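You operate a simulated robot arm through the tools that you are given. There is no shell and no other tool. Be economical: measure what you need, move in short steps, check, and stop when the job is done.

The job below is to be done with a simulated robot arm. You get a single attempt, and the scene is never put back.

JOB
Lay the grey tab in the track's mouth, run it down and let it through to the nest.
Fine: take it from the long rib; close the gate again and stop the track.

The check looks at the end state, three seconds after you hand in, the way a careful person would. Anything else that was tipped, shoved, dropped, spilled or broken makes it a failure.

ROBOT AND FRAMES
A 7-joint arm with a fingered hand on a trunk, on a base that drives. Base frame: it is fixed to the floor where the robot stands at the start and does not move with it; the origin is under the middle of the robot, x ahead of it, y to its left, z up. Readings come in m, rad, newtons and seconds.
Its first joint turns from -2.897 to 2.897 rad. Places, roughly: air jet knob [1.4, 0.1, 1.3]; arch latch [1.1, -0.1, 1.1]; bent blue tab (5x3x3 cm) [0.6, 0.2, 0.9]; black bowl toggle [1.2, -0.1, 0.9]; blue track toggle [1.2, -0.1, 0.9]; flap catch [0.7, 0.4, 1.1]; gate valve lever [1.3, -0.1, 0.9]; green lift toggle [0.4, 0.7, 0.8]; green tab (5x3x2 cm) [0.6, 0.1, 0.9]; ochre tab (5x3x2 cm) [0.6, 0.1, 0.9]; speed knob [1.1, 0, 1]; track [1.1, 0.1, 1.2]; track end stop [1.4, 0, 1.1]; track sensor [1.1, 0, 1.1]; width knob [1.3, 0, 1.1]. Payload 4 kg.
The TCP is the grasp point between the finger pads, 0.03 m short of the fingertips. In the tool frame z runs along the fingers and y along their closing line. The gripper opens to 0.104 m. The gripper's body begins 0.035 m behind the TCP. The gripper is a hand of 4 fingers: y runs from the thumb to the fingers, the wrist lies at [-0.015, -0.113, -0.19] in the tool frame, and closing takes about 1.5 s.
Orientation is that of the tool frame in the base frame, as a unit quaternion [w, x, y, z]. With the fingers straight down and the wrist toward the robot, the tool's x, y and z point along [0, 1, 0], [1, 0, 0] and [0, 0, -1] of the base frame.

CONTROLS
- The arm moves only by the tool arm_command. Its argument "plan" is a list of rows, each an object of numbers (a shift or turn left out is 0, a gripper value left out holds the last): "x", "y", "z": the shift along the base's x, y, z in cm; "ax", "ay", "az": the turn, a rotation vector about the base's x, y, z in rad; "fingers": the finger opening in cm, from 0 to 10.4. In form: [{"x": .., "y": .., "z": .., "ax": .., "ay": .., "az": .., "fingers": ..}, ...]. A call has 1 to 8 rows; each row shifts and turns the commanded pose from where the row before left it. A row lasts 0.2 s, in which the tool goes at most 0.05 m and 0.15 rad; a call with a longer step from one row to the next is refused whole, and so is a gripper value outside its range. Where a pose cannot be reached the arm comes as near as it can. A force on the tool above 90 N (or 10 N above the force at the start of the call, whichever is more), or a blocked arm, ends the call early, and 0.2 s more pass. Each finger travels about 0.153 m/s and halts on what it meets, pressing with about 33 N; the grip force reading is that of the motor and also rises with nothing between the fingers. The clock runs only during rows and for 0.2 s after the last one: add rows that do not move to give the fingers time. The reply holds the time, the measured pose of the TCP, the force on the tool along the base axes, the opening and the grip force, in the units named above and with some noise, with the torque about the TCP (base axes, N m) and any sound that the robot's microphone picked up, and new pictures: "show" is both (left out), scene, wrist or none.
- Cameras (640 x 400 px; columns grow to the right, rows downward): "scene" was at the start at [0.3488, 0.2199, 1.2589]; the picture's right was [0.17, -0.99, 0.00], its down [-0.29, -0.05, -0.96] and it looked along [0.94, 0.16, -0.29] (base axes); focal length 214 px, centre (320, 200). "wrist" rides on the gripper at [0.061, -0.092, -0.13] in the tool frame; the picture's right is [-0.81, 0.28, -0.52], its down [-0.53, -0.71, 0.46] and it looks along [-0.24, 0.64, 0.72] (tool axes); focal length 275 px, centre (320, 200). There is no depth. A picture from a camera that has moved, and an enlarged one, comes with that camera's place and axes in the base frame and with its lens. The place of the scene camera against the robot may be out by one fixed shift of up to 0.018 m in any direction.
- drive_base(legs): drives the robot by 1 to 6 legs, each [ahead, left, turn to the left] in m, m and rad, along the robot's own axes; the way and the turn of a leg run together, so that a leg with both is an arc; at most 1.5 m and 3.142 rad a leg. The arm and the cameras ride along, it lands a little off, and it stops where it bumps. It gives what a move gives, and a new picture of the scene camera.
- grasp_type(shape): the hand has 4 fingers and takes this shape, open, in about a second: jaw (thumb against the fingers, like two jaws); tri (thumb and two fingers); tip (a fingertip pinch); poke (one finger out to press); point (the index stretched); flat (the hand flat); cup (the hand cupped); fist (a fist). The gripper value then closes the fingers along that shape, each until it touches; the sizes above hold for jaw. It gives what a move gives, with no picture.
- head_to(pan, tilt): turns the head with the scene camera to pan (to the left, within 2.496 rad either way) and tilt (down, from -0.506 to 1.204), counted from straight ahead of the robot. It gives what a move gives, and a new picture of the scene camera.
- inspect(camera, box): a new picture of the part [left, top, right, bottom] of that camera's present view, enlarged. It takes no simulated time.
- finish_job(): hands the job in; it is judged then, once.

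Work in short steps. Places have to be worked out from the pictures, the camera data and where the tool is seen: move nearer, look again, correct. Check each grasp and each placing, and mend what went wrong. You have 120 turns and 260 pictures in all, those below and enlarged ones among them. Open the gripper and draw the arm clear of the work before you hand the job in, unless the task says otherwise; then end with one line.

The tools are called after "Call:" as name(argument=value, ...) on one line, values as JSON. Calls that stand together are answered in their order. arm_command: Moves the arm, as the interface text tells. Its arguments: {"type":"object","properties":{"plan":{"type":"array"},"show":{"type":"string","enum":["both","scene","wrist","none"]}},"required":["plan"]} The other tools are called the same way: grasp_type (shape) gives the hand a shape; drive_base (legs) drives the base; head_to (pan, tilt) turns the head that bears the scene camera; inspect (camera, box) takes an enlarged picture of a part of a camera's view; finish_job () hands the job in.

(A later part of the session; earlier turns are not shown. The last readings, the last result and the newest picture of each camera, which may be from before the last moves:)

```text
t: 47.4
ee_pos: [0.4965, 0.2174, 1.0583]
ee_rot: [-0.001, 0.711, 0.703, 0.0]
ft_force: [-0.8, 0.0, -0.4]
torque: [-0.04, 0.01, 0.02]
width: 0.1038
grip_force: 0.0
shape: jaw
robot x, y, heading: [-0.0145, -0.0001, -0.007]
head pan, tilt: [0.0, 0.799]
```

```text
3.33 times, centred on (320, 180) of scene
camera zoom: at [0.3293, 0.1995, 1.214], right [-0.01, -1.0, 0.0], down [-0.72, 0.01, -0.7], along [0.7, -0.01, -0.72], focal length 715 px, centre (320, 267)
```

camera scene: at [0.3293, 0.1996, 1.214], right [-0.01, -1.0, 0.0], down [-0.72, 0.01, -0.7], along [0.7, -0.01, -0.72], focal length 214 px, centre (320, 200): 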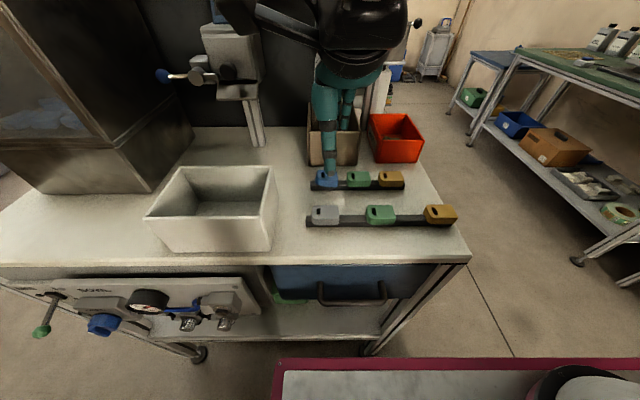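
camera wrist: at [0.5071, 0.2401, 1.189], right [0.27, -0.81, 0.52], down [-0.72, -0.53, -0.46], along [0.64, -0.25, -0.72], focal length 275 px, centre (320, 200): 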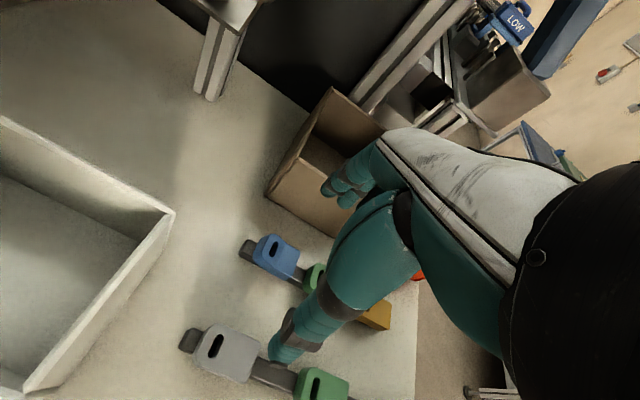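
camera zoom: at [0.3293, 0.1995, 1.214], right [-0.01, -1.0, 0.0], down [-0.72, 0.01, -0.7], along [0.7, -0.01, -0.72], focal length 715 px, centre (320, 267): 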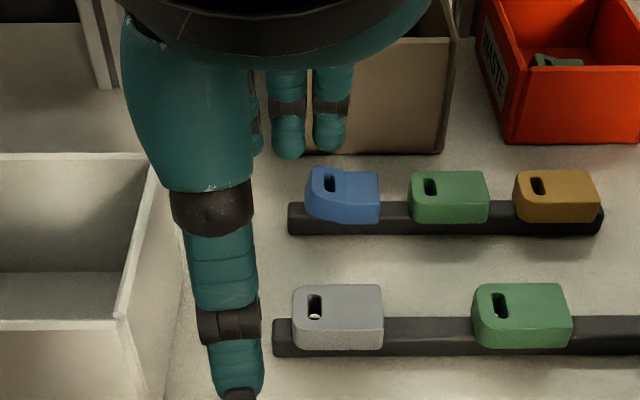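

The wrist-only triangulation gives the slot at (0.539,0.194,0.953), tab centre ≈(0.538,0.182), top z≈0.95. I'll narrow the fingers to 7 cm (short rib is close behind) and centre above the tab.

Call:
arm_command(plan=[{"x": 2, "y": -1.8, "fingers": 7}, {"x": 2.15, "y": -1.75}, {"z": -2}, {}, {}], show="both")

Call:
inspect(camera="scene", box=[260, 120, 420, 240])

```text
t: 48.6
ee_pos: [0.54, 0.1834, 1.0392]
ee_rot: [-0.001, 0.71, 0.704, 0.0]
ft_force: [-0.2, -0.3, 0.1]
torque: [0.0, 0.03, 0.01]
width: 0.0704
grip_force: 0.1
shape: jaw
robot x, y, heading: [-0.0088, -0.0003, -0.007]
head pan, tilt: [0.0, 0.799]
camera scene: at [0.3293, 0.1996, 1.214], right [-0.01, -1.0, 0.0], down [-0.72, 0.01, -0.7], along [0.7, -0.01, -0.72], focal length 214 px, centre (320, 200)
camera wrist: at [0.4487, 0.2447, 1.1705], right [0.27, -0.81, 0.52], down [-0.72, -0.53, -0.46], along [0.64, -0.25, -0.72], focal length 275 px, centre (320, 200)
```

scene: 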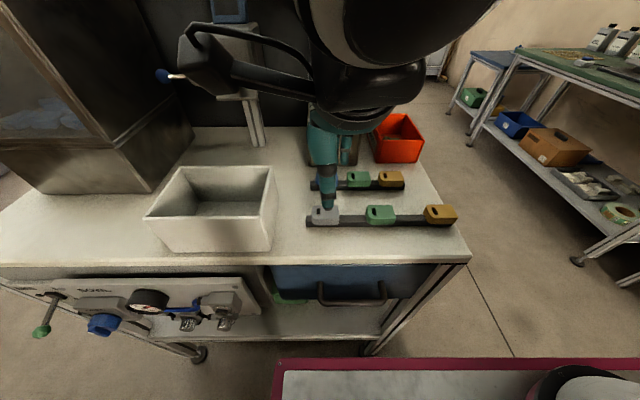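
wrist: 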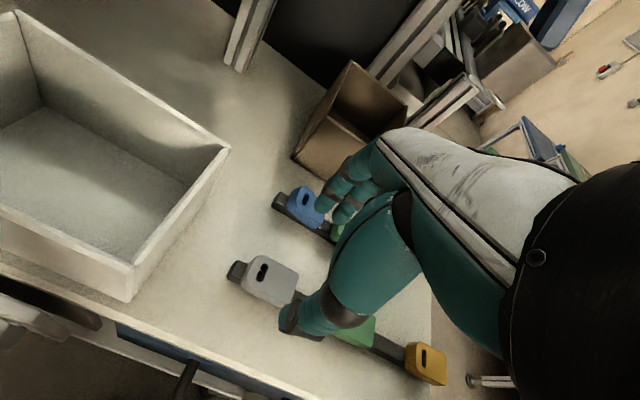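

```text
3.33 times, centred on (340, 180) of scene
camera zoom: at [0.3293, 0.1996, 1.214], right [-0.01, -1.0, 0.0], down [-0.72, 0.01, -0.7], along [0.7, -0.01, -0.72], focal length 715 px, centre (253, 267)
```

zoom: 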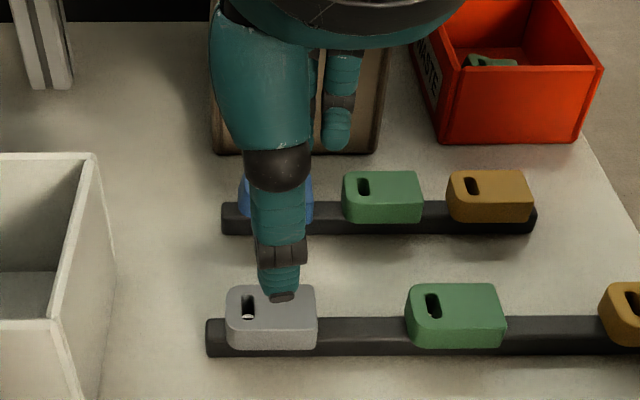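

All three views agree (slot at 0.539,0.195). Descending around the tab to TCP z≈0.97.

Call:
arm_command(plan=[{"z": -3}, {"z": -2}, {"z": -1.5}, {}], show="both")

Call:
inspect(camera="scene", box=[280, 170, 400, 250])

Call:
inspect(camera="wrist", box=[240, 140, 400, 360])

```text
t: 49.6
ee_pos: [0.5385, 0.1843, 0.9755]
ee_rot: [0.0, 0.71, 0.704, 0.0]
ft_force: [0.9, 0.1, 0.5]
torque: [0.02, 0.01, 0.0]
width: 0.0705
grip_force: 0.0
shape: jaw
robot x, y, heading: [-0.009, -0.0019, -0.007]
head pan, tilt: [0.0, 0.799]
camera scene: at [0.3293, 0.1996, 1.214], right [-0.01, -1.0, 0.0], down [-0.72, 0.01, -0.7], along [0.7, -0.01, -0.72], focal length 214 px, centre (320, 200)
camera wrist: at [0.4482, 0.2446, 1.1055], right [0.27, -0.81, 0.52], down [-0.72, -0.53, -0.46], along [0.64, -0.25, -0.72], focal length 275 px, centre (320, 200)
```

scene: 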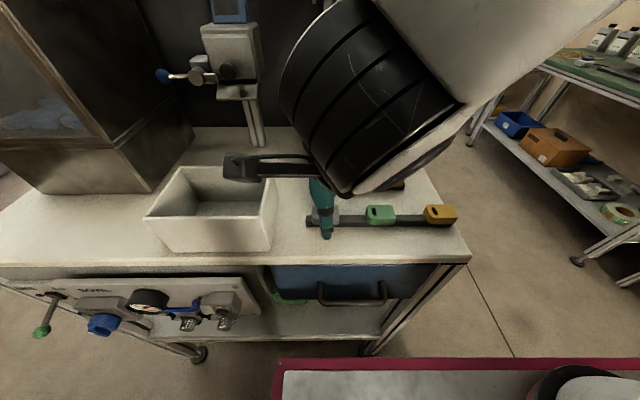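
wrist: 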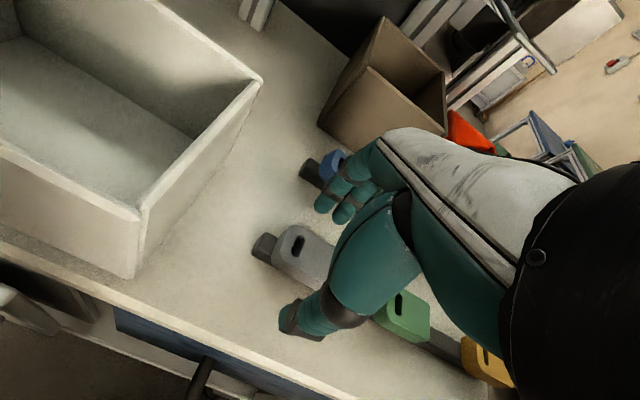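

```text
5.00 times, centred on (340, 210) of scene
camera zoom: at [0.3293, 0.1996, 1.214], right [-0.01, -1.0, 0.0], down [-0.72, 0.01, -0.7], along [0.7, -0.01, -0.72], focal length 1072 px, centre (220, 150)
```

zoom: 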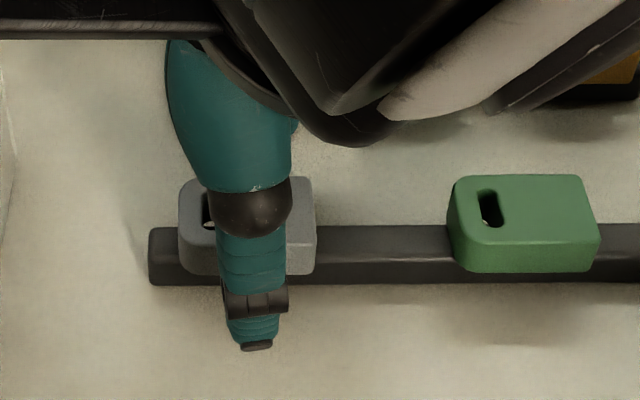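

```text
1.82 times, centred on (320, 250) of wrist
camera zoom: at [0.4482, 0.2446, 1.1055], right [0.27, -0.81, 0.52], down [-0.72, -0.53, -0.46], along [0.64, -0.25, -0.72], focal length 500 px, centre (320, 109)
```

zoom: 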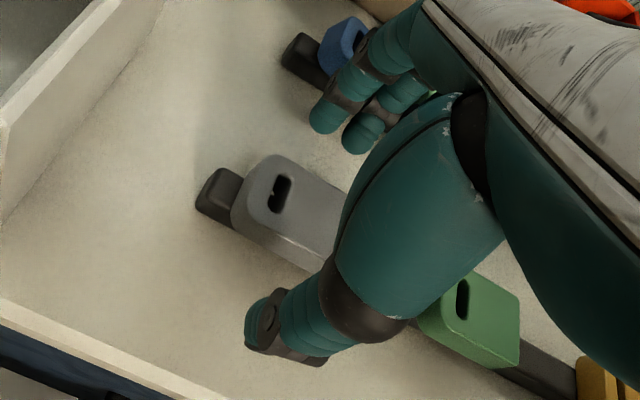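

Thumb and fingers straddle the tab. Down 0.8 cm more, then close.

Call:
arm_command(plan=[{"z": -0.8}, {}, {"fingers": 4.5}, {"fingers": 3}, {"fingers": 2}, {}, {}, {}], show="wrist")

Call:
inspect(camera="scene", box=[280, 170, 400, 250])

Call:
inspect(camera="wrist", box=[240, 140, 400, 360])

```text
t: 51.4
ee_pos: [0.5385, 0.1829, 0.9682]
ee_rot: [0.0, 0.71, 0.704, 0.0]
ft_force: [-0.3, -0.4, -0.4]
torque: [0.02, 0.01, 0.01]
width: 0.0245
grip_force: 33.1
shape: jaw
robot x, y, heading: [-0.0099, 0.0009, -0.01]
head pan, tilt: [0.0, 0.799]
camera wrist: at [0.4478, 0.2443, 1.098], right [0.27, -0.81, 0.52], down [-0.72, -0.53, -0.46], along [0.64, -0.25, -0.72], focal length 275 px, centre (320, 200)
```

wrist: 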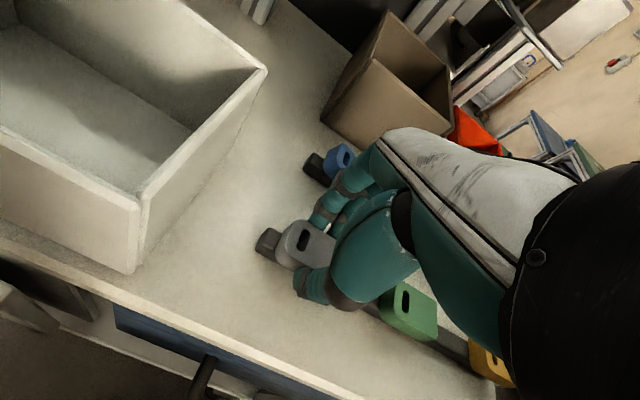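

```text
5.00 times, centred on (340, 210) of scene
camera zoom: at [0.3293, 0.1996, 1.214], right [-0.01, -1.0, 0.0], down [-0.72, 0.01, -0.7], along [0.7, -0.01, -0.72], focal length 1072 px, centre (220, 150)
```

zoom: 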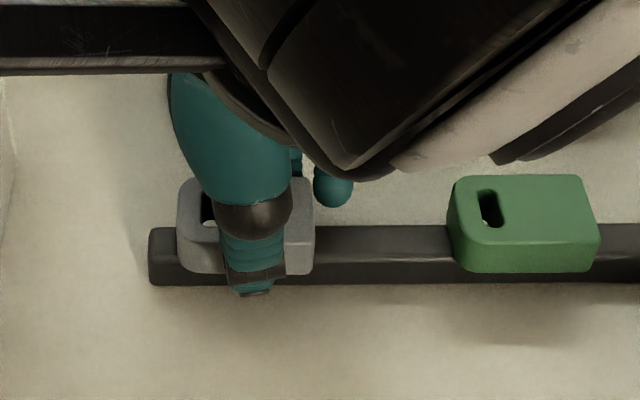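

```text
1.82 times, centred on (320, 250) of wrist
camera zoom: at [0.4478, 0.2443, 1.098], right [0.27, -0.81, 0.52], down [-0.72, -0.53, -0.46], along [0.64, -0.25, -0.72], focal length 500 px, centre (320, 109)
```

zoom: 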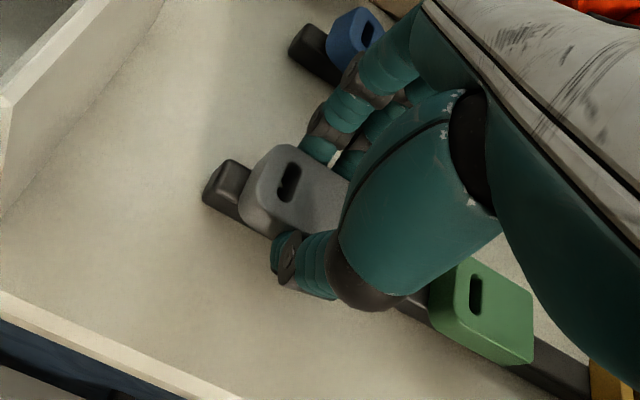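

Gripped at 24.5 mm, grip 33 N. Lifting straight up and checking.

Call:
arm_command(plan=[{"z": 1}, {"z": 1.5}, {"z": 2.5}, {"z": 3}, {"z": 4}, {}], show="wrist")

Call:
inspect(camera="scene", box=[280, 130, 400, 250])

Call:
inspect(camera="wrist", box=[240, 140, 400, 360])

```text
t: 52.8
ee_pos: [0.5394, 0.1838, 1.0908]
ee_rot: [0.0, 0.71, 0.704, 0.0]
ft_force: [0.4, 0.0, 0.6]
torque: [-0.01, -0.02, -0.02]
width: 0.0242
grip_force: 33.0
shape: jaw
robot x, y, heading: [-0.0072, -0.0017, -0.01]
head pan, tilt: [0.0, 0.799]
camera wrist: at [0.4475, 0.2444, 1.2205], right [0.27, -0.81, 0.52], down [-0.72, -0.53, -0.46], along [0.64, -0.25, -0.72], focal length 275 px, centre (320, 200)
```

wrist: 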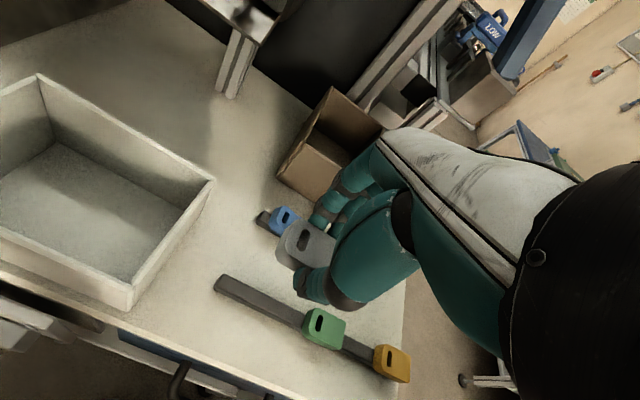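

```text
3.33 times, centred on (340, 190) of scene
camera zoom: at [0.3293, 0.1996, 1.214], right [-0.01, -1.0, 0.0], down [-0.72, 0.01, -0.7], along [0.7, -0.01, -0.72], focal length 715 px, centre (253, 233)
```

zoom: 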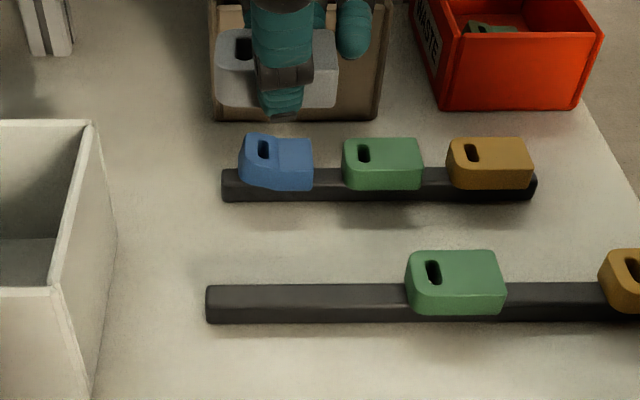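

```text
1.82 times, centred on (320, 250) of wrist
camera zoom: at [0.4475, 0.2444, 1.2205], right [0.27, -0.81, 0.52], down [-0.72, -0.53, -0.46], along [0.64, -0.25, -0.72], focal length 500 px, centre (320, 109)
```

zoom: 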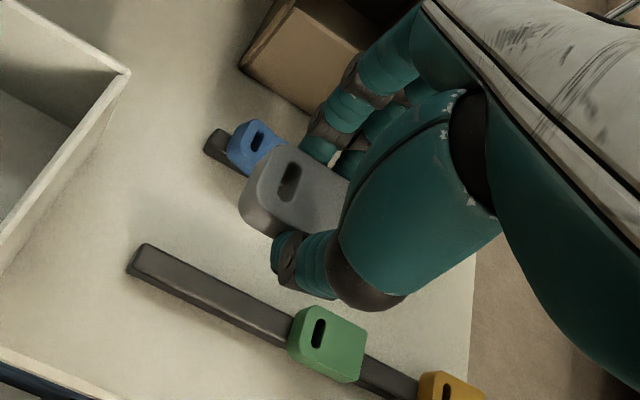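

Tab held cleanly; nose/slot end at tool +x. Lift, pull back, then strafe right and drive alongside the machine.

Call:
arm_command(plan=[{"z": 4.5, "x": -1}, {"z": 4.5, "x": -1}, {"z": 4.5, "x": -1}, {"z": 4.5, "x": -1}, {"z": 4.5, "y": -2}, {"z": 4, "y": -2.5}, {"y": -4}, {"y": -4}], show="none")

Call:
drive_base(legs=[[0, -0.71, 0.008], [0.93, 0, 0]])

Call:
head_to(pan=1.5, tilt=0.4)

Call:
inspect(camera="scene", box=[160, 140, 320, 240])

```text
t: 54.6
ee_pos: [0.4992, 0.0576, 1.3544]
ee_rot: [0.0, 0.71, 0.705, 0.0]
ft_force: [0.3, 0.5, -0.3]
torque: [-0.02, 0.01, -0.02]
width: 0.0245
grip_force: 33.0
shape: jaw
robot x, y, heading: [-0.011, -0.004, -0.013]
head pan, tilt: [0.0, 0.799]
```

```text
t: 63.0
ee_pos: [1.423, -0.6934, 1.3523]
ee_rot: [0.0, 0.713, 0.701, 0.001]
ft_force: [0.7, 0.1, -0.5]
torque: [-0.01, 0.02, 0.0]
width: 0.0245
grip_force: 33.4
shape: jaw
robot x, y, heading: [0.9179, -0.7481, -0.013]
head pan, tilt: [0.0, 0.799]
camera scene: at [1.2533, -0.5504, 1.214], right [-0.02, -1.0, 0.0], down [-0.72, 0.01, -0.7], along [0.7, -0.01, -0.72], focal length 214 px, centre (320, 200)
```

scene: 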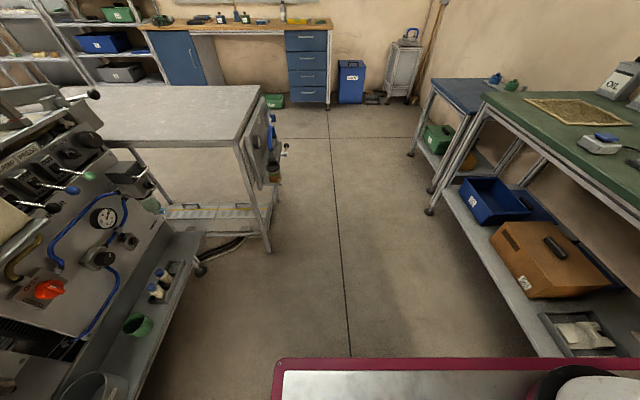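

```text
t: 64.6
ee_pos: [1.4229, -0.694, 1.3527]
ee_rot: [0.0, 0.713, 0.701, 0.001]
ft_force: [0.0, -0.1, 0.0]
torque: [-0.04, 0.02, 0.03]
width: 0.0245
grip_force: 33.0
shape: jaw
robot x, y, heading: [0.9142, -0.7488, -0.015]
head pan, tilt: [1.499, 0.4]
camera scene: at [1.181, -0.4567, 1.2491], right [1.0, -0.09, 0.0], down [-0.04, -0.39, -0.92], along [0.08, 0.92, -0.39], focal length 214 px, centre (320, 200)
```

scene: 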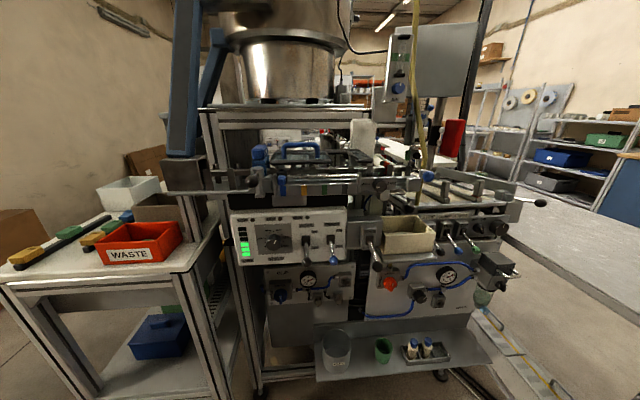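

```text
4.00 times, centred on (240, 190) of scene
camera zoom: at [1.181, -0.4567, 1.2491], right [1.0, -0.09, 0.0], down [-0.04, -0.39, -0.92], along [0.08, 0.92, -0.39], focal length 858 px, centre (640, 240)
```

zoom: 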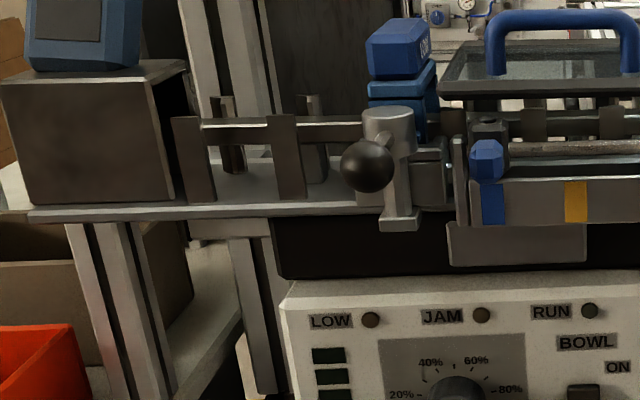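

The mouth region has guide posts on both sides of the rail at x≈0.97 and 1.015, with a ~2.7 cm gap the fingers can go through. First I'll move the base 7 cm nearer and square it, then rotate the hand toward the track.

Call:
drive_base(legs=[[0, 0.07, 0.014]])

Call:
arm_command(plan=[{"x": -3, "y": 2, "z": 1, "az": 0.15}, {"x": -3, "y": 2, "z": 1, "az": 0.15}, {"x": -3, "y": 2, "z": 1, "az": 0.15}, {"x": -3, "y": 2, "z": 1, "az": 0.15}, {"x": -3, "y": 2, "z": 1, "az": 0.15}, {"x": -3, "y": 2, "z": 1, "az": 0.15}, {"x": -3, "y": 2, "az": 0.15}, {"x": -3, "y": 2, "az": 0.15}], show="none")

Call:
arm_command(plan=[{"x": -3, "y": 3, "az": 0.15}, {"x": -3, "y": 3, "az": 0.15}, {"x": -2, "y": 3, "az": 0.07}, {"x": -2, "y": 3}, {"y": 3}, {}], show="both")

```text
t: 65.6
ee_pos: [1.4227, -0.6147, 1.3524]
ee_rot: [0.001, 0.708, 0.706, 0.0]
ft_force: [0.5, -0.2, 0.0]
torque: [-0.05, 0.01, -0.03]
width: 0.0244
grip_force: 33.3
shape: jaw
robot x, y, heading: [0.9118, -0.6806, -0.005]
head pan, tilt: [1.499, 0.4]
camera scene: at [1.1777, -0.3812, 1.2491], right [1.0, -0.08, 0.0], down [-0.03, -0.39, -0.92], along [0.07, 0.92, -0.39], focal length 214 px, centre (320, 200)
```

scene: 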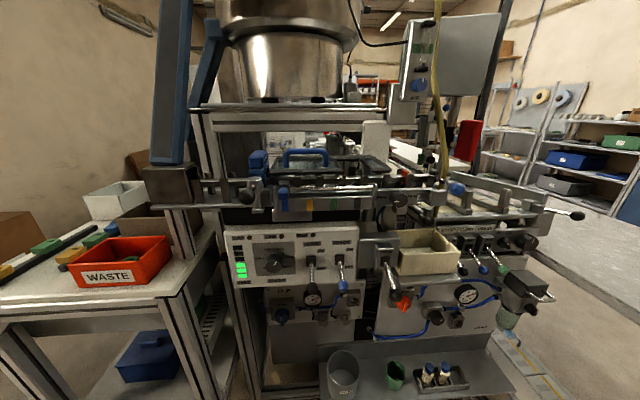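

```text
t: 67.4
ee_pos: [1.1815, -0.4548, 1.4121]
ee_rot: [0.0, 0.186, 0.983, -0.001]
ft_force: [0.4, 0.2, -0.4]
torque: [-0.01, 0.0, 0.01]
width: 0.0245
grip_force: 32.6
shape: jaw
robot x, y, heading: [0.9108, -0.6776, -0.004]
head pan, tilt: [1.499, 0.4]
```

```text
t: 68.8
ee_pos: [1.0815, -0.3051, 1.4124]
ee_rot: [-0.001, 0.003, 1.0, 0.0]
ft_force: [-0.4, 0.3, 0.3]
torque: [0.01, 0.0, -0.01]
width: 0.0245
grip_force: 32.9
shape: jaw
robot x, y, heading: [0.9141, -0.678, -0.003]
head pan, tilt: [1.499, 0.4]
camera scene: at [1.1776, -0.3812, 1.2491], right [1.0, -0.08, 0.0], down [-0.03, -0.39, -0.92], along [0.07, 0.92, -0.39], focal length 214 px, centre (320, 200)
camera wrist: at [1.0207, -0.3973, 1.5435], right [0.81, 0.27, 0.52], down [0.53, -0.72, -0.46], along [0.25, 0.64, -0.72], focal length 275 px, centre (320, 200)
```

scene: 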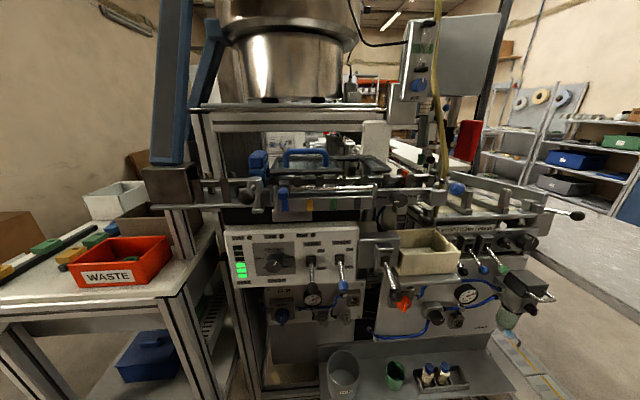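
wrist: 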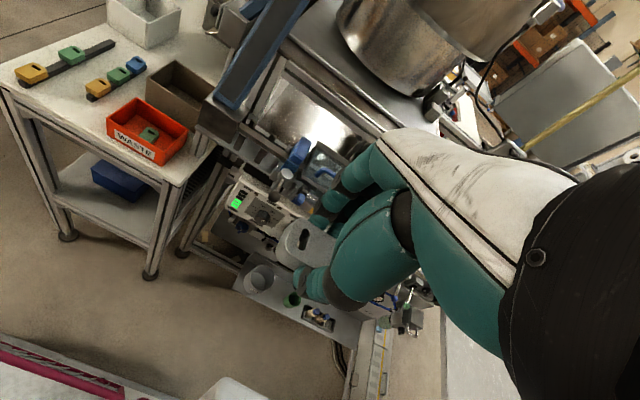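

Approach for a closer view of the mouth.

Call:
arm_command(plan=[{"x": -1, "y": 3.5, "z": -2}, {"x": -1, "y": 3.5, "z": -2}, {"y": 3.5, "z": -2}, {"y": 3.5, "z": -2}, {"y": 3.5, "z": -2}, {}], show="none")

Call:
inspect(camera="wrist", box=[140, 90, 340, 230])

Call:
arm_command(plan=[{"x": -4, "z": 1}, {"x": -4, "z": 1}, {}], show="none")

Call:
inspect(camera="wrist", box=[180, 90, 380, 230])

```text
t: 70.2
ee_pos: [1.0618, -0.1291, 1.3132]
ee_rot: [0.0, 0.003, 1.0, 0.0]
ft_force: [0.2, -0.2, -0.1]
torque: [0.01, -0.02, 0.05]
width: 0.0247
grip_force: 33.2
shape: jaw
robot x, y, heading: [0.9141, -0.6775, -0.0]
head pan, tilt: [1.499, 0.4]
```

```text
2.86 times, centred on (240, 160) of wrist
camera zoom: at [1.0004, -0.2208, 1.4449], right [0.81, 0.27, 0.52], down [0.53, -0.72, -0.46], along [0.25, 0.64, -0.72], focal length 786 px, centre (549, 314)
```

zoom: 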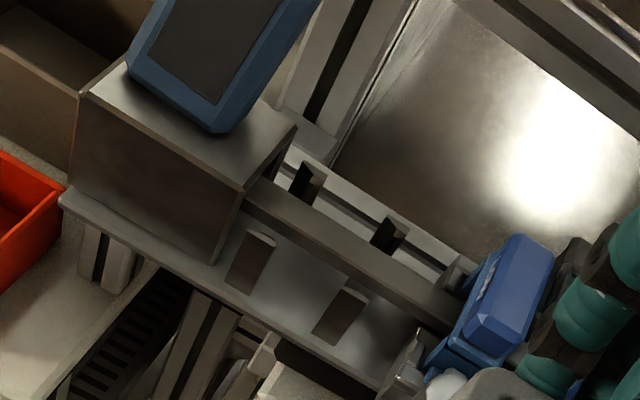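

```text
t: 71.0
ee_pos: [0.9811, -0.1287, 1.3328]
ee_rot: [0.001, 0.002, 1.0, 0.0]
ft_force: [1.2, -0.4, 0.8]
torque: [-0.01, 0.02, -0.03]
width: 0.0244
grip_force: 32.7
shape: jaw
robot x, y, heading: [0.9129, -0.6753, -0.0]
head pan, tilt: [1.499, 0.4]
```

```text
2.86 times, centred on (280, 160) of wrist
camera zoom: at [0.9206, -0.2212, 1.4638], right [0.81, 0.27, 0.52], down [0.53, -0.72, -0.46], along [0.25, 0.64, -0.72], focal length 786 px, centre (434, 314)
```

zoom: 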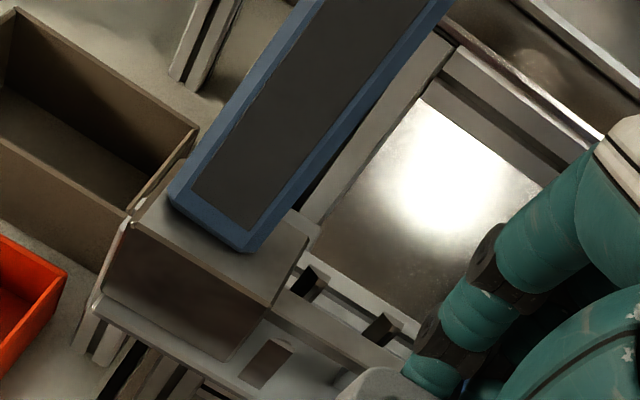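

Triangulated: near post 1 at x 0.959–0.971, post 2 at 1.007–1.021 (y≈-0.003, tops z≈1.139), far posts y≈0.05. Finger gap centre x≈0.989. Now get closer and refine the rail's y.

Call:
arm_command(plan=[{"x": 4, "z": -2}, {"x": 3, "y": 2, "z": -2}, {"y": 1, "z": -2}, {}], show="none")

Call:
inspect(camera="wrist", box=[160, 100, 320, 200])

Call:
inspect(camera="wrist", box=[120, 60, 440, 360])

Call:
inspect(camera="scene", box=[140, 130, 300, 230])

```text
t: 72.0
ee_pos: [1.0522, -0.0996, 1.2728]
ee_rot: [0.0, 0.002, 1.0, 0.001]
ft_force: [-0.2, 0.0, 0.6]
torque: [-0.02, 0.0, 0.01]
width: 0.0244
grip_force: 33.0
shape: jaw
robot x, y, heading: [0.9128, -0.6782, -0.002]
head pan, tilt: [1.499, 0.4]
```

```text
4.00 times, centred on (240, 150) of wrist
camera zoom: at [0.9909, -0.1914, 1.4032], right [0.81, 0.27, 0.52], down [0.53, -0.72, -0.46], along [0.25, 0.64, -0.72], focal length 1101 px, centre (640, 400)
```

zoom: 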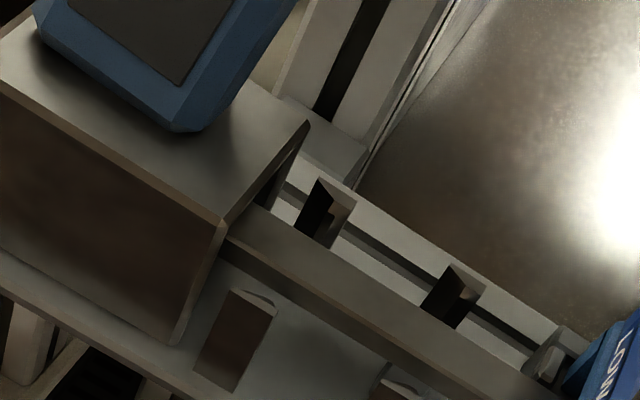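

```text
1.33 times, centred on (280, 210) of wrist
camera zoom: at [0.9909, -0.1914, 1.4032], right [0.81, 0.27, 0.52], down [0.53, -0.72, -0.46], along [0.25, 0.64, -0.72], focal length 367 px, centre (373, 187)
```

zoom: 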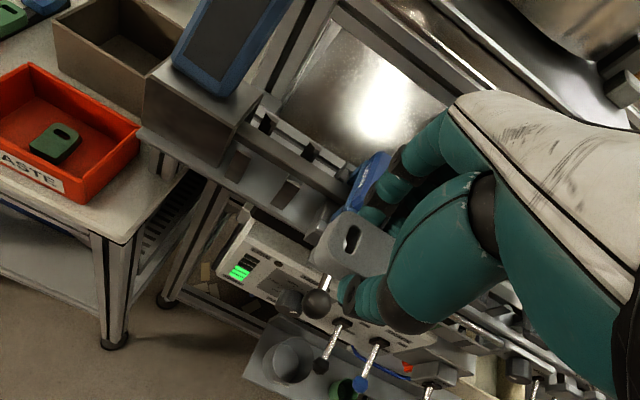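

```text
4.00 times, centred on (220, 180) of scene
camera zoom: at [1.1777, -0.3811, 1.2491], right [1.0, -0.08, 0.0], down [-0.03, -0.39, -0.92], along [0.07, 0.92, -0.39], focal length 858 px, centre (720, 280)
```

zoom: 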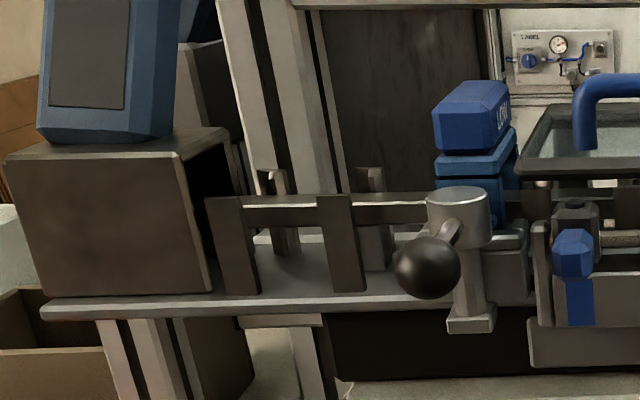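

Rail centre y≈0.025 (edges 0.016/0.034), finger gap centre x≈0.989. Moving above it at z≈1.25, fine check after.

Call:
arm_command(plan=[{"x": -2, "y": 3, "z": -0.5}, {"x": -2, "y": 3, "z": -0.5}, {"x": -2, "y": 3, "z": -0.5}, {"x": -0.3, "y": 3.4, "z": -0.5}, {}], show="both")

Call:
inspect(camera="scene", box=[140, 110, 300, 230])

Call:
inspect(camera="wrist", box=[160, 120, 400, 330])

```text
t: 73.1
ee_pos: [1.0095, -0.0489, 1.4072]
ee_rot: [-0.019, 0.008, 0.995, 0.1]
ft_force: [0.5, 1.3, -1.0]
torque: [-0.04, 0.02, 0.02]
width: 0.0244
grip_force: 33.0
shape: jaw
out of reach, approached as far as the arm can: row 4
robot x, y, heading: [0.9136, -0.6769, -0.007]
head pan, tilt: [1.499, 0.4]
stopped in row 5: the arm was blocked; the commanded pose is now the measured one
camera scene: at [1.1763, -0.4043, 1.1989], right [1.0, -0.08, 0.0], down [-0.07, -0.84, -0.54], along [0.04, 0.54, -0.84], focal length 214 px, centre (320, 200)
camera wrist: at [0.9519, -0.1644, 1.5192], right [0.83, 0.16, 0.53], down [0.5, -0.61, -0.61], along [0.23, 0.77, -0.59], focal length 275 px, centre (320, 200)
```

scene: 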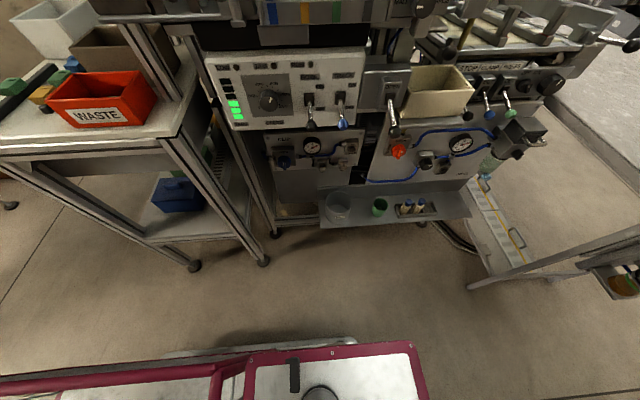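
wrist: 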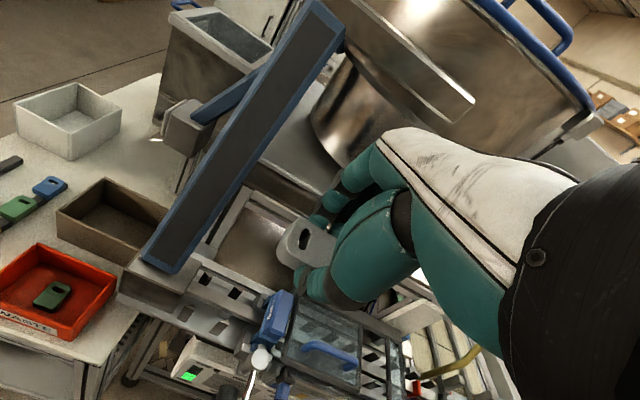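

```text
3.33 times, centred on (220, 170) of scene
camera zoom: at [1.1763, -0.4043, 1.1989], right [1.0, -0.08, 0.0], down [-0.07, -0.84, -0.54], along [0.04, 0.54, -0.84], focal length 715 px, centre (653, 300)
```

zoom: 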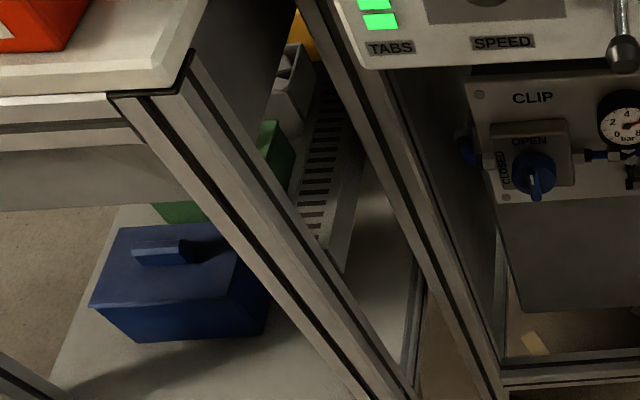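

```text
1.90 times, centred on (280, 225) of wrist
camera zoom: at [0.9519, -0.1644, 1.5192], right [0.83, 0.16, 0.53], down [0.5, -0.61, -0.61], along [0.23, 0.77, -0.59], focal length 524 px, centre (396, 152)
```

zoom: 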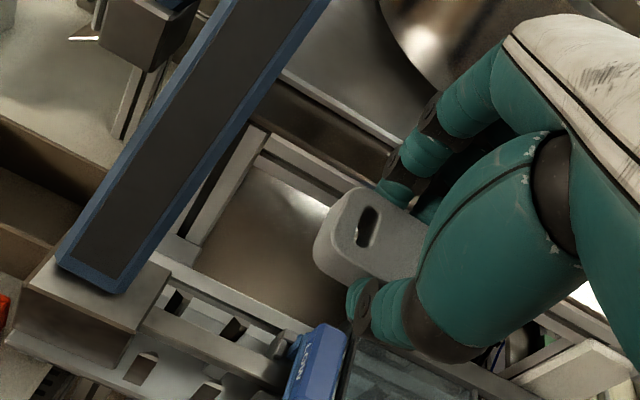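

The arm got blocked, apparently the forearm pushed against the robot's own head (scene camera shifted down). The tab is still held. I'll back off along -y and un-tilt the tool.

Call:
arm_command(plan=[{"y": -3, "x": 1}, {"y": -3, "x": 1}, {"y": -3, "x": 1}, {"y": -3, "ax": -0.07}, {"y": -3, "ax": -0.07}, {"y": -3, "ax": -0.06, "ay": -0.038}, {}], show="both")

```text
t: 74.7
ee_pos: [1.0363, -0.2236, 1.3924]
ee_rot: [0.004, 0.008, 1.0, -0.009]
ft_force: [-0.3, -0.2, -0.3]
torque: [-0.01, -0.01, 0.03]
width: 0.0245
grip_force: 33.3
shape: jaw
robot x, y, heading: [0.9112, -0.6803, -0.007]
head pan, tilt: [1.499, 0.4]
camera scene: at [1.1776, -0.3816, 1.2491], right [1.0, -0.08, 0.0], down [-0.03, -0.39, -0.92], along [0.07, 0.92, -0.39], focal length 214 px, centre (320, 200)
camera wrist: at [0.974, -0.3133, 1.5246], right [0.81, 0.27, 0.52], down [0.53, -0.73, -0.44], along [0.26, 0.63, -0.73], focal length 275 px, centre (320, 200)
```

scene: 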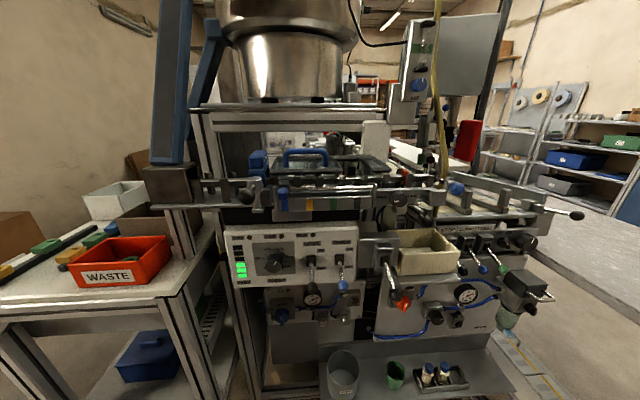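
wrist: 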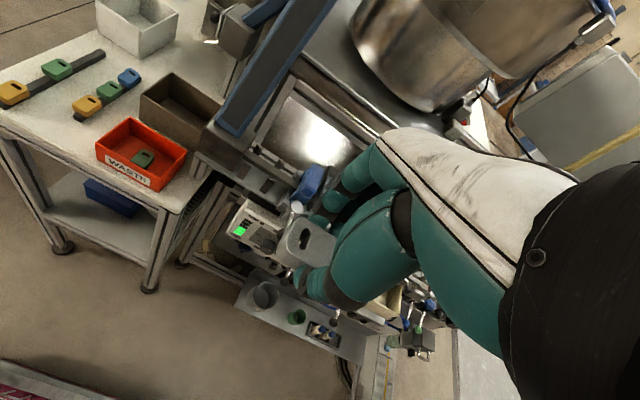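

Fine now—it was really out of the arm's reach (arm axis is at the robot's right front). I'll turn the robot to face the machine: bring the hand to the home pose, drive back, rotate +90° in the open area, then strafe along the aisle.

Call:
arm_command(plan=[{"y": -3, "x": 2, "az": -0.15}, {"y": -3, "x": 2.5, "az": -0.15}, {"y": -3, "x": 3, "az": -0.15}, {"y": -3, "x": 3, "az": -0.15}, {"y": -3, "x": 3, "az": -0.15}, {"y": -3, "x": 3, "az": -0.15}, {"y": -3, "x": 3, "az": -0.15}, {"y": -3, "x": 3, "az": -0.15}], show="none")

Call:
arm_command(plan=[{"y": -3, "x": 3, "az": -0.15}, {"y": -3, "x": 3, "az": -0.15}, {"y": -3, "x": 2, "az": -0.07}, {"y": -3}, {"y": -2}], show="none")

Call:
drive_base(legs=[[-0.91, 0.03, 0]])

Call:
head_to(pan=-1.9, tilt=0.6)

```text
t: 76.5
ee_pos: [1.2645, -0.4627, 1.3937]
ee_rot: [-0.002, 0.572, 0.82, -0.009]
ft_force: [-0.6, 0.2, -0.3]
torque: [0.04, 0.04, 0.0]
width: 0.0244
grip_force: 32.5
shape: jaw
robot x, y, heading: [0.9167, -0.6792, -0.005]
head pan, tilt: [1.499, 0.4]
```

```text
t: 77.7
ee_pos: [1.343, -0.6011, 1.3934]
ee_rot: [-0.004, 0.711, 0.703, -0.009]
ft_force: [-0.3, -0.5, 0.7]
torque: [0.01, -0.03, -0.01]
width: 0.0244
grip_force: 33.1
shape: jaw
robot x, y, heading: [0.9137, -0.677, -0.004]
head pan, tilt: [1.499, 0.4]
```

```text
t: 82.5
ee_pos: [0.425, -0.5682, 1.3937]
ee_rot: [-0.004, 0.71, 0.704, -0.008]
ft_force: [1.1, -0.1, -1.1]
torque: [0.0, -0.02, -0.02]
width: 0.0245
grip_force: 32.6
shape: jaw
robot x, y, heading: [-0.0025, -0.6467, -0.001]
head pan, tilt: [1.499, 0.4]
camera scene: at [0.258, -0.3489, 1.2491], right [1.0, -0.07, 0.0], down [-0.03, -0.39, -0.92], along [0.07, 0.92, -0.39], focal length 214 px, centre (320, 200)
```

scene: 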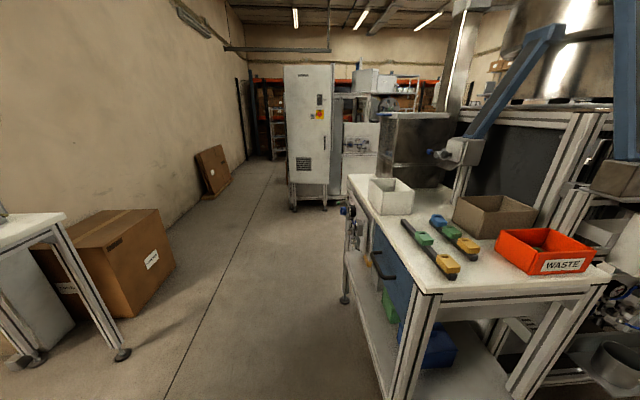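

```text
t: 85.3
ee_pos: [0.4242, -0.5682, 1.3946]
ee_rot: [-0.004, 0.71, 0.704, -0.008]
ft_force: [-0.5, 0.2, -0.1]
torque: [0.02, -0.01, 0.04]
width: 0.0243
grip_force: 33.2
shape: jaw
robot x, y, heading: [-0.0072, -0.6469, 0.0]
head pan, tilt: [-1.901, 0.6]
camera scene: at [0.2229, -0.5249, 1.2309], right [-0.95, 0.32, 0.0], down [0.18, 0.53, -0.83], along [-0.27, -0.78, -0.56], focal length 214 px, centre (320, 200)
```

scene: 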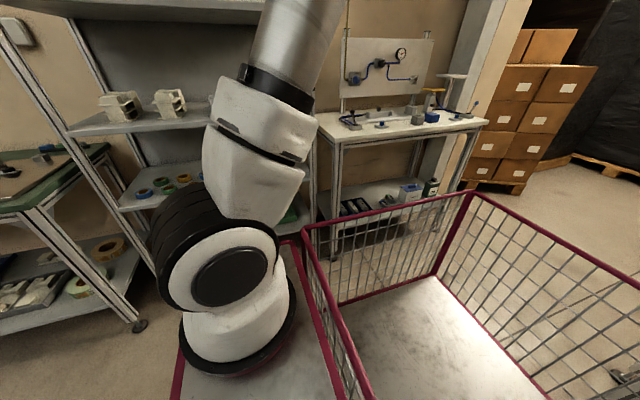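

Furniture edges: south bench y≈-1.43, west table x≈-0.87. Rotating about (0.0,-0.57) clears all with margin (~0.74 m sweep).

Call:
drive_base(legs=[[0.0, 0.075, 0], [0, 0, 0.785], [0, 0, 0.785]])

Call:
head_to(pan=-1.5, tilt=0.5)

```text
t: 90.5
ee_pos: [-0.086, -0.1417, 1.3939]
ee_rot: [0.004, 0.002, 1.0, -0.009]
ft_force: [-0.1, -0.3, -0.9]
torque: [0.0, 0.0, 0.0]
width: 0.0246
grip_force: 32.9
shape: jaw
robot x, y, heading: [-0.0046, -0.5741, 1.577]
head pan, tilt: [-1.901, 0.6]
camera scene: at [-0.1064, -0.3564, 1.2309], right [-0.32, -0.95, 0.0], down [-0.54, 0.18, -0.83], along [0.78, -0.26, -0.56], focal length 214 px, centre (320, 200)
```

scene: 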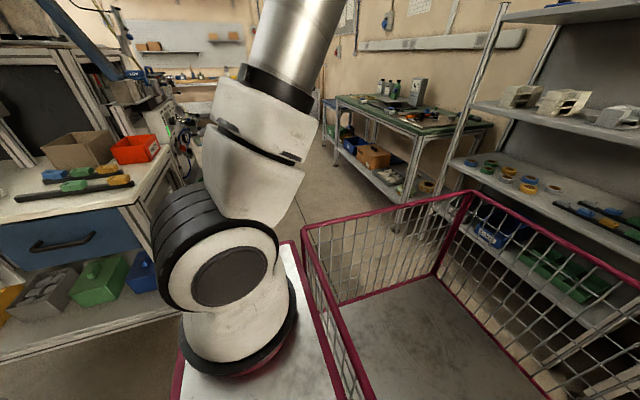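

```text
t: 91.4
ee_pos: [-0.0863, -0.1419, 1.3932]
ee_rot: [0.003, 0.002, 1.0, -0.009]
ft_force: [0.5, 0.2, 0.0]
torque: [0.01, 0.01, -0.01]
width: 0.0242
grip_force: 32.8
shape: jaw
robot x, y, heading: [-0.004, -0.5712, 1.576]
head pan, tilt: [-1.499, 0.499]
camera scene: at [-0.0994, -0.3213, 1.2399], right [0.08, -1.0, 0.0], down [-0.48, -0.04, -0.88], along [0.88, 0.07, -0.48], focal length 214 px, centre (320, 200)
```

scene: 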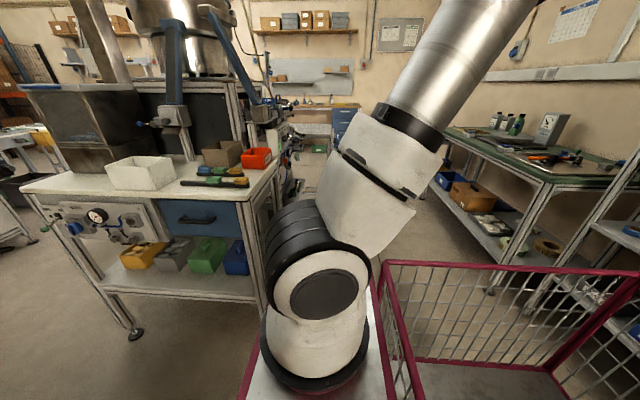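

Turned to face +y. Now back 8 cm, then strafe right (+x) 1.0 m along the aisle.

Call:
drive_base(legs=[[-0.08, 0, -0.006], [0, -0.6, 0]])

Call:
drive_base(legs=[[0, -0.4, 0]])

Call:
head_to(pan=-0.4, tilt=0.4)

```text
t: 95.4
ee_pos: [0.5014, -0.2244, 1.3935]
ee_rot: [0.003, 0.01, 1.0, -0.009]
ft_force: [-0.9, -0.2, -0.5]
torque: [0.0, -0.01, 0.02]
width: 0.0244
grip_force: 32.3
shape: jaw
robot x, y, heading: [0.5745, -0.6555, 1.568]
head pan, tilt: [-1.499, 0.499]
camera scene: at [0.4865, -0.4033, 1.24], right [0.06, -1.0, 0.0], down [-0.48, -0.03, -0.88], along [0.88, 0.06, -0.48], focal length 214 px, centre (320, 200)
```

scene: 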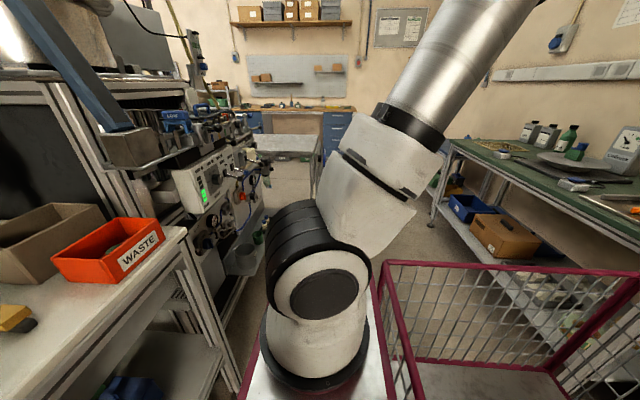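

```text
t: 97.9
ee_pos: [0.901, -0.2269, 1.3938]
ee_rot: [0.003, 0.006, 1.0, -0.009]
ft_force: [-1.2, 0.2, 0.4]
torque: [-0.02, 0.01, 0.0]
width: 0.0244
grip_force: 33.0
shape: jaw
robot x, y, heading: [0.9809, -0.6573, 1.568]
head pan, tilt: [-1.499, 0.499]
camera scene: at [0.8868, -0.406, 1.24], right [0.07, -1.0, 0.0], down [-0.48, -0.03, -0.88], along [0.88, 0.06, -0.48], focal length 214 px, centre (320, 200)
```

scene: 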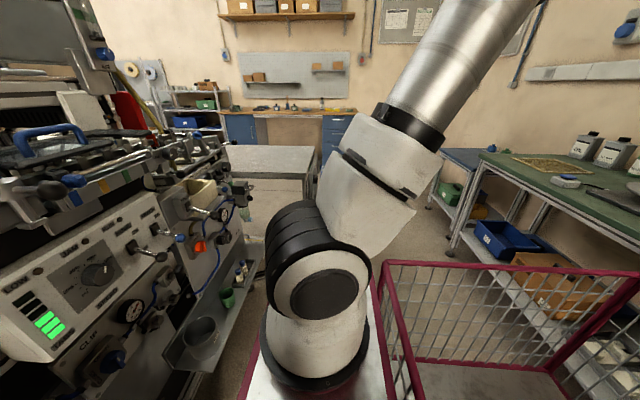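

```text
t: 99.2
ee_pos: [0.9034, -0.2265, 1.3936]
ee_rot: [0.003, 0.006, 1.0, -0.009]
ft_force: [-0.5, 0.2, 0.1]
torque: [0.02, 0.0, -0.02]
width: 0.0243
grip_force: 33.1
shape: jaw
robot x, y, heading: [0.9796, -0.6558, 1.569]
head pan, tilt: [-0.4, 0.4]
camera scene: at [0.8324, -0.327, 1.2491], right [0.92, -0.39, 0.0], down [-0.15, -0.36, -0.92], along [0.36, 0.85, -0.39], focal length 214 px, centre (320, 200)
```

scene: 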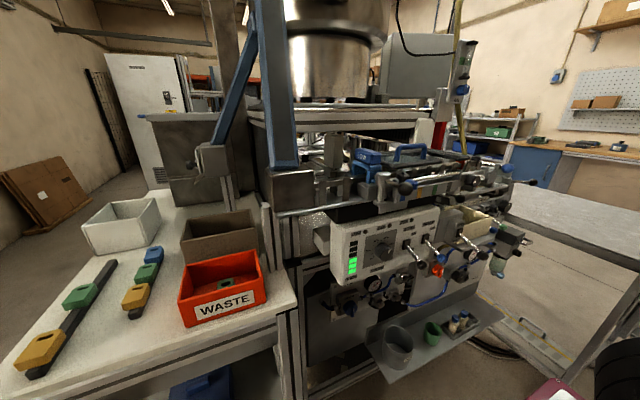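

Well placed now. Moving the hand toward the mouth: first x, un-tilting slightly, then in +y and down to z≈1.25.

Call:
arm_command(plan=[{"x": 3, "ax": 0.018, "ay": 0.006, "az": 0.012}, {"x": 3}, {"x": 2.6}, {"y": 3, "z": -2}, {"y": 3, "z": -2}, {"y": 3, "z": -2}, {"y": 3, "z": -2}, {}], show="scene")

Call:
inspect(camera="wrist", box=[120, 60, 440, 360])

```text
t: 101.0
ee_pos: [0.9866, -0.1031, 1.3121]
ee_rot: [0.001, 0.0, 1.0, 0.001]
ft_force: [0.1, -0.3, -0.7]
torque: [0.03, -0.03, 0.01]
width: 0.0243
grip_force: 32.8
shape: jaw
robot x, y, heading: [0.9765, -0.6583, 1.566]
head pan, tilt: [-0.4, 0.4]
camera scene: at [0.8324, -0.327, 1.2491], right [0.92, -0.39, 0.0], down [-0.15, -0.36, -0.92], along [0.36, 0.85, -0.39], focal length 214 px, centre (320, 200)
```

scene: 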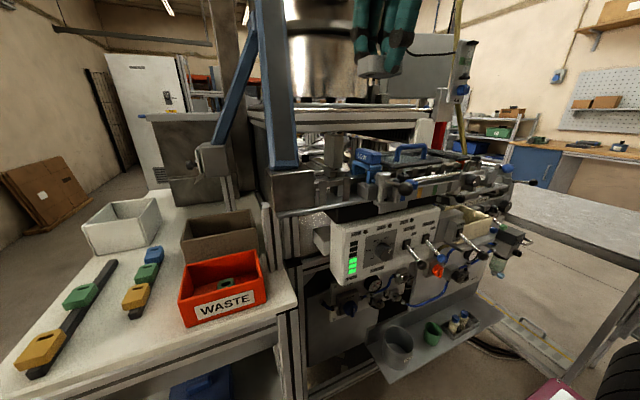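

```text
1.33 times, centred on (280, 210) of wrist
camera zoom: at [0.9254, -0.1976, 1.4432], right [0.81, 0.27, 0.52], down [0.53, -0.71, -0.46], along [0.25, 0.65, -0.72], focal length 367 px, centre (373, 187)
```

zoom: 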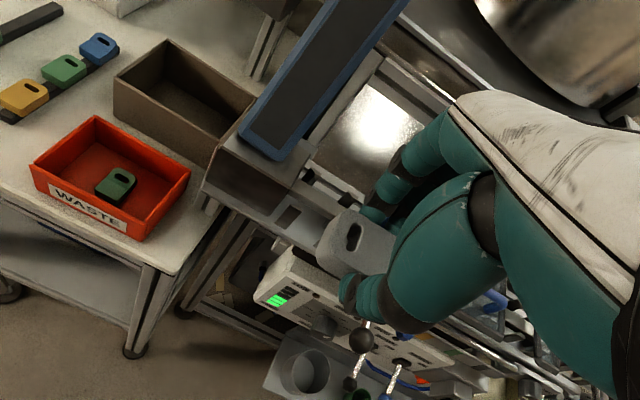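

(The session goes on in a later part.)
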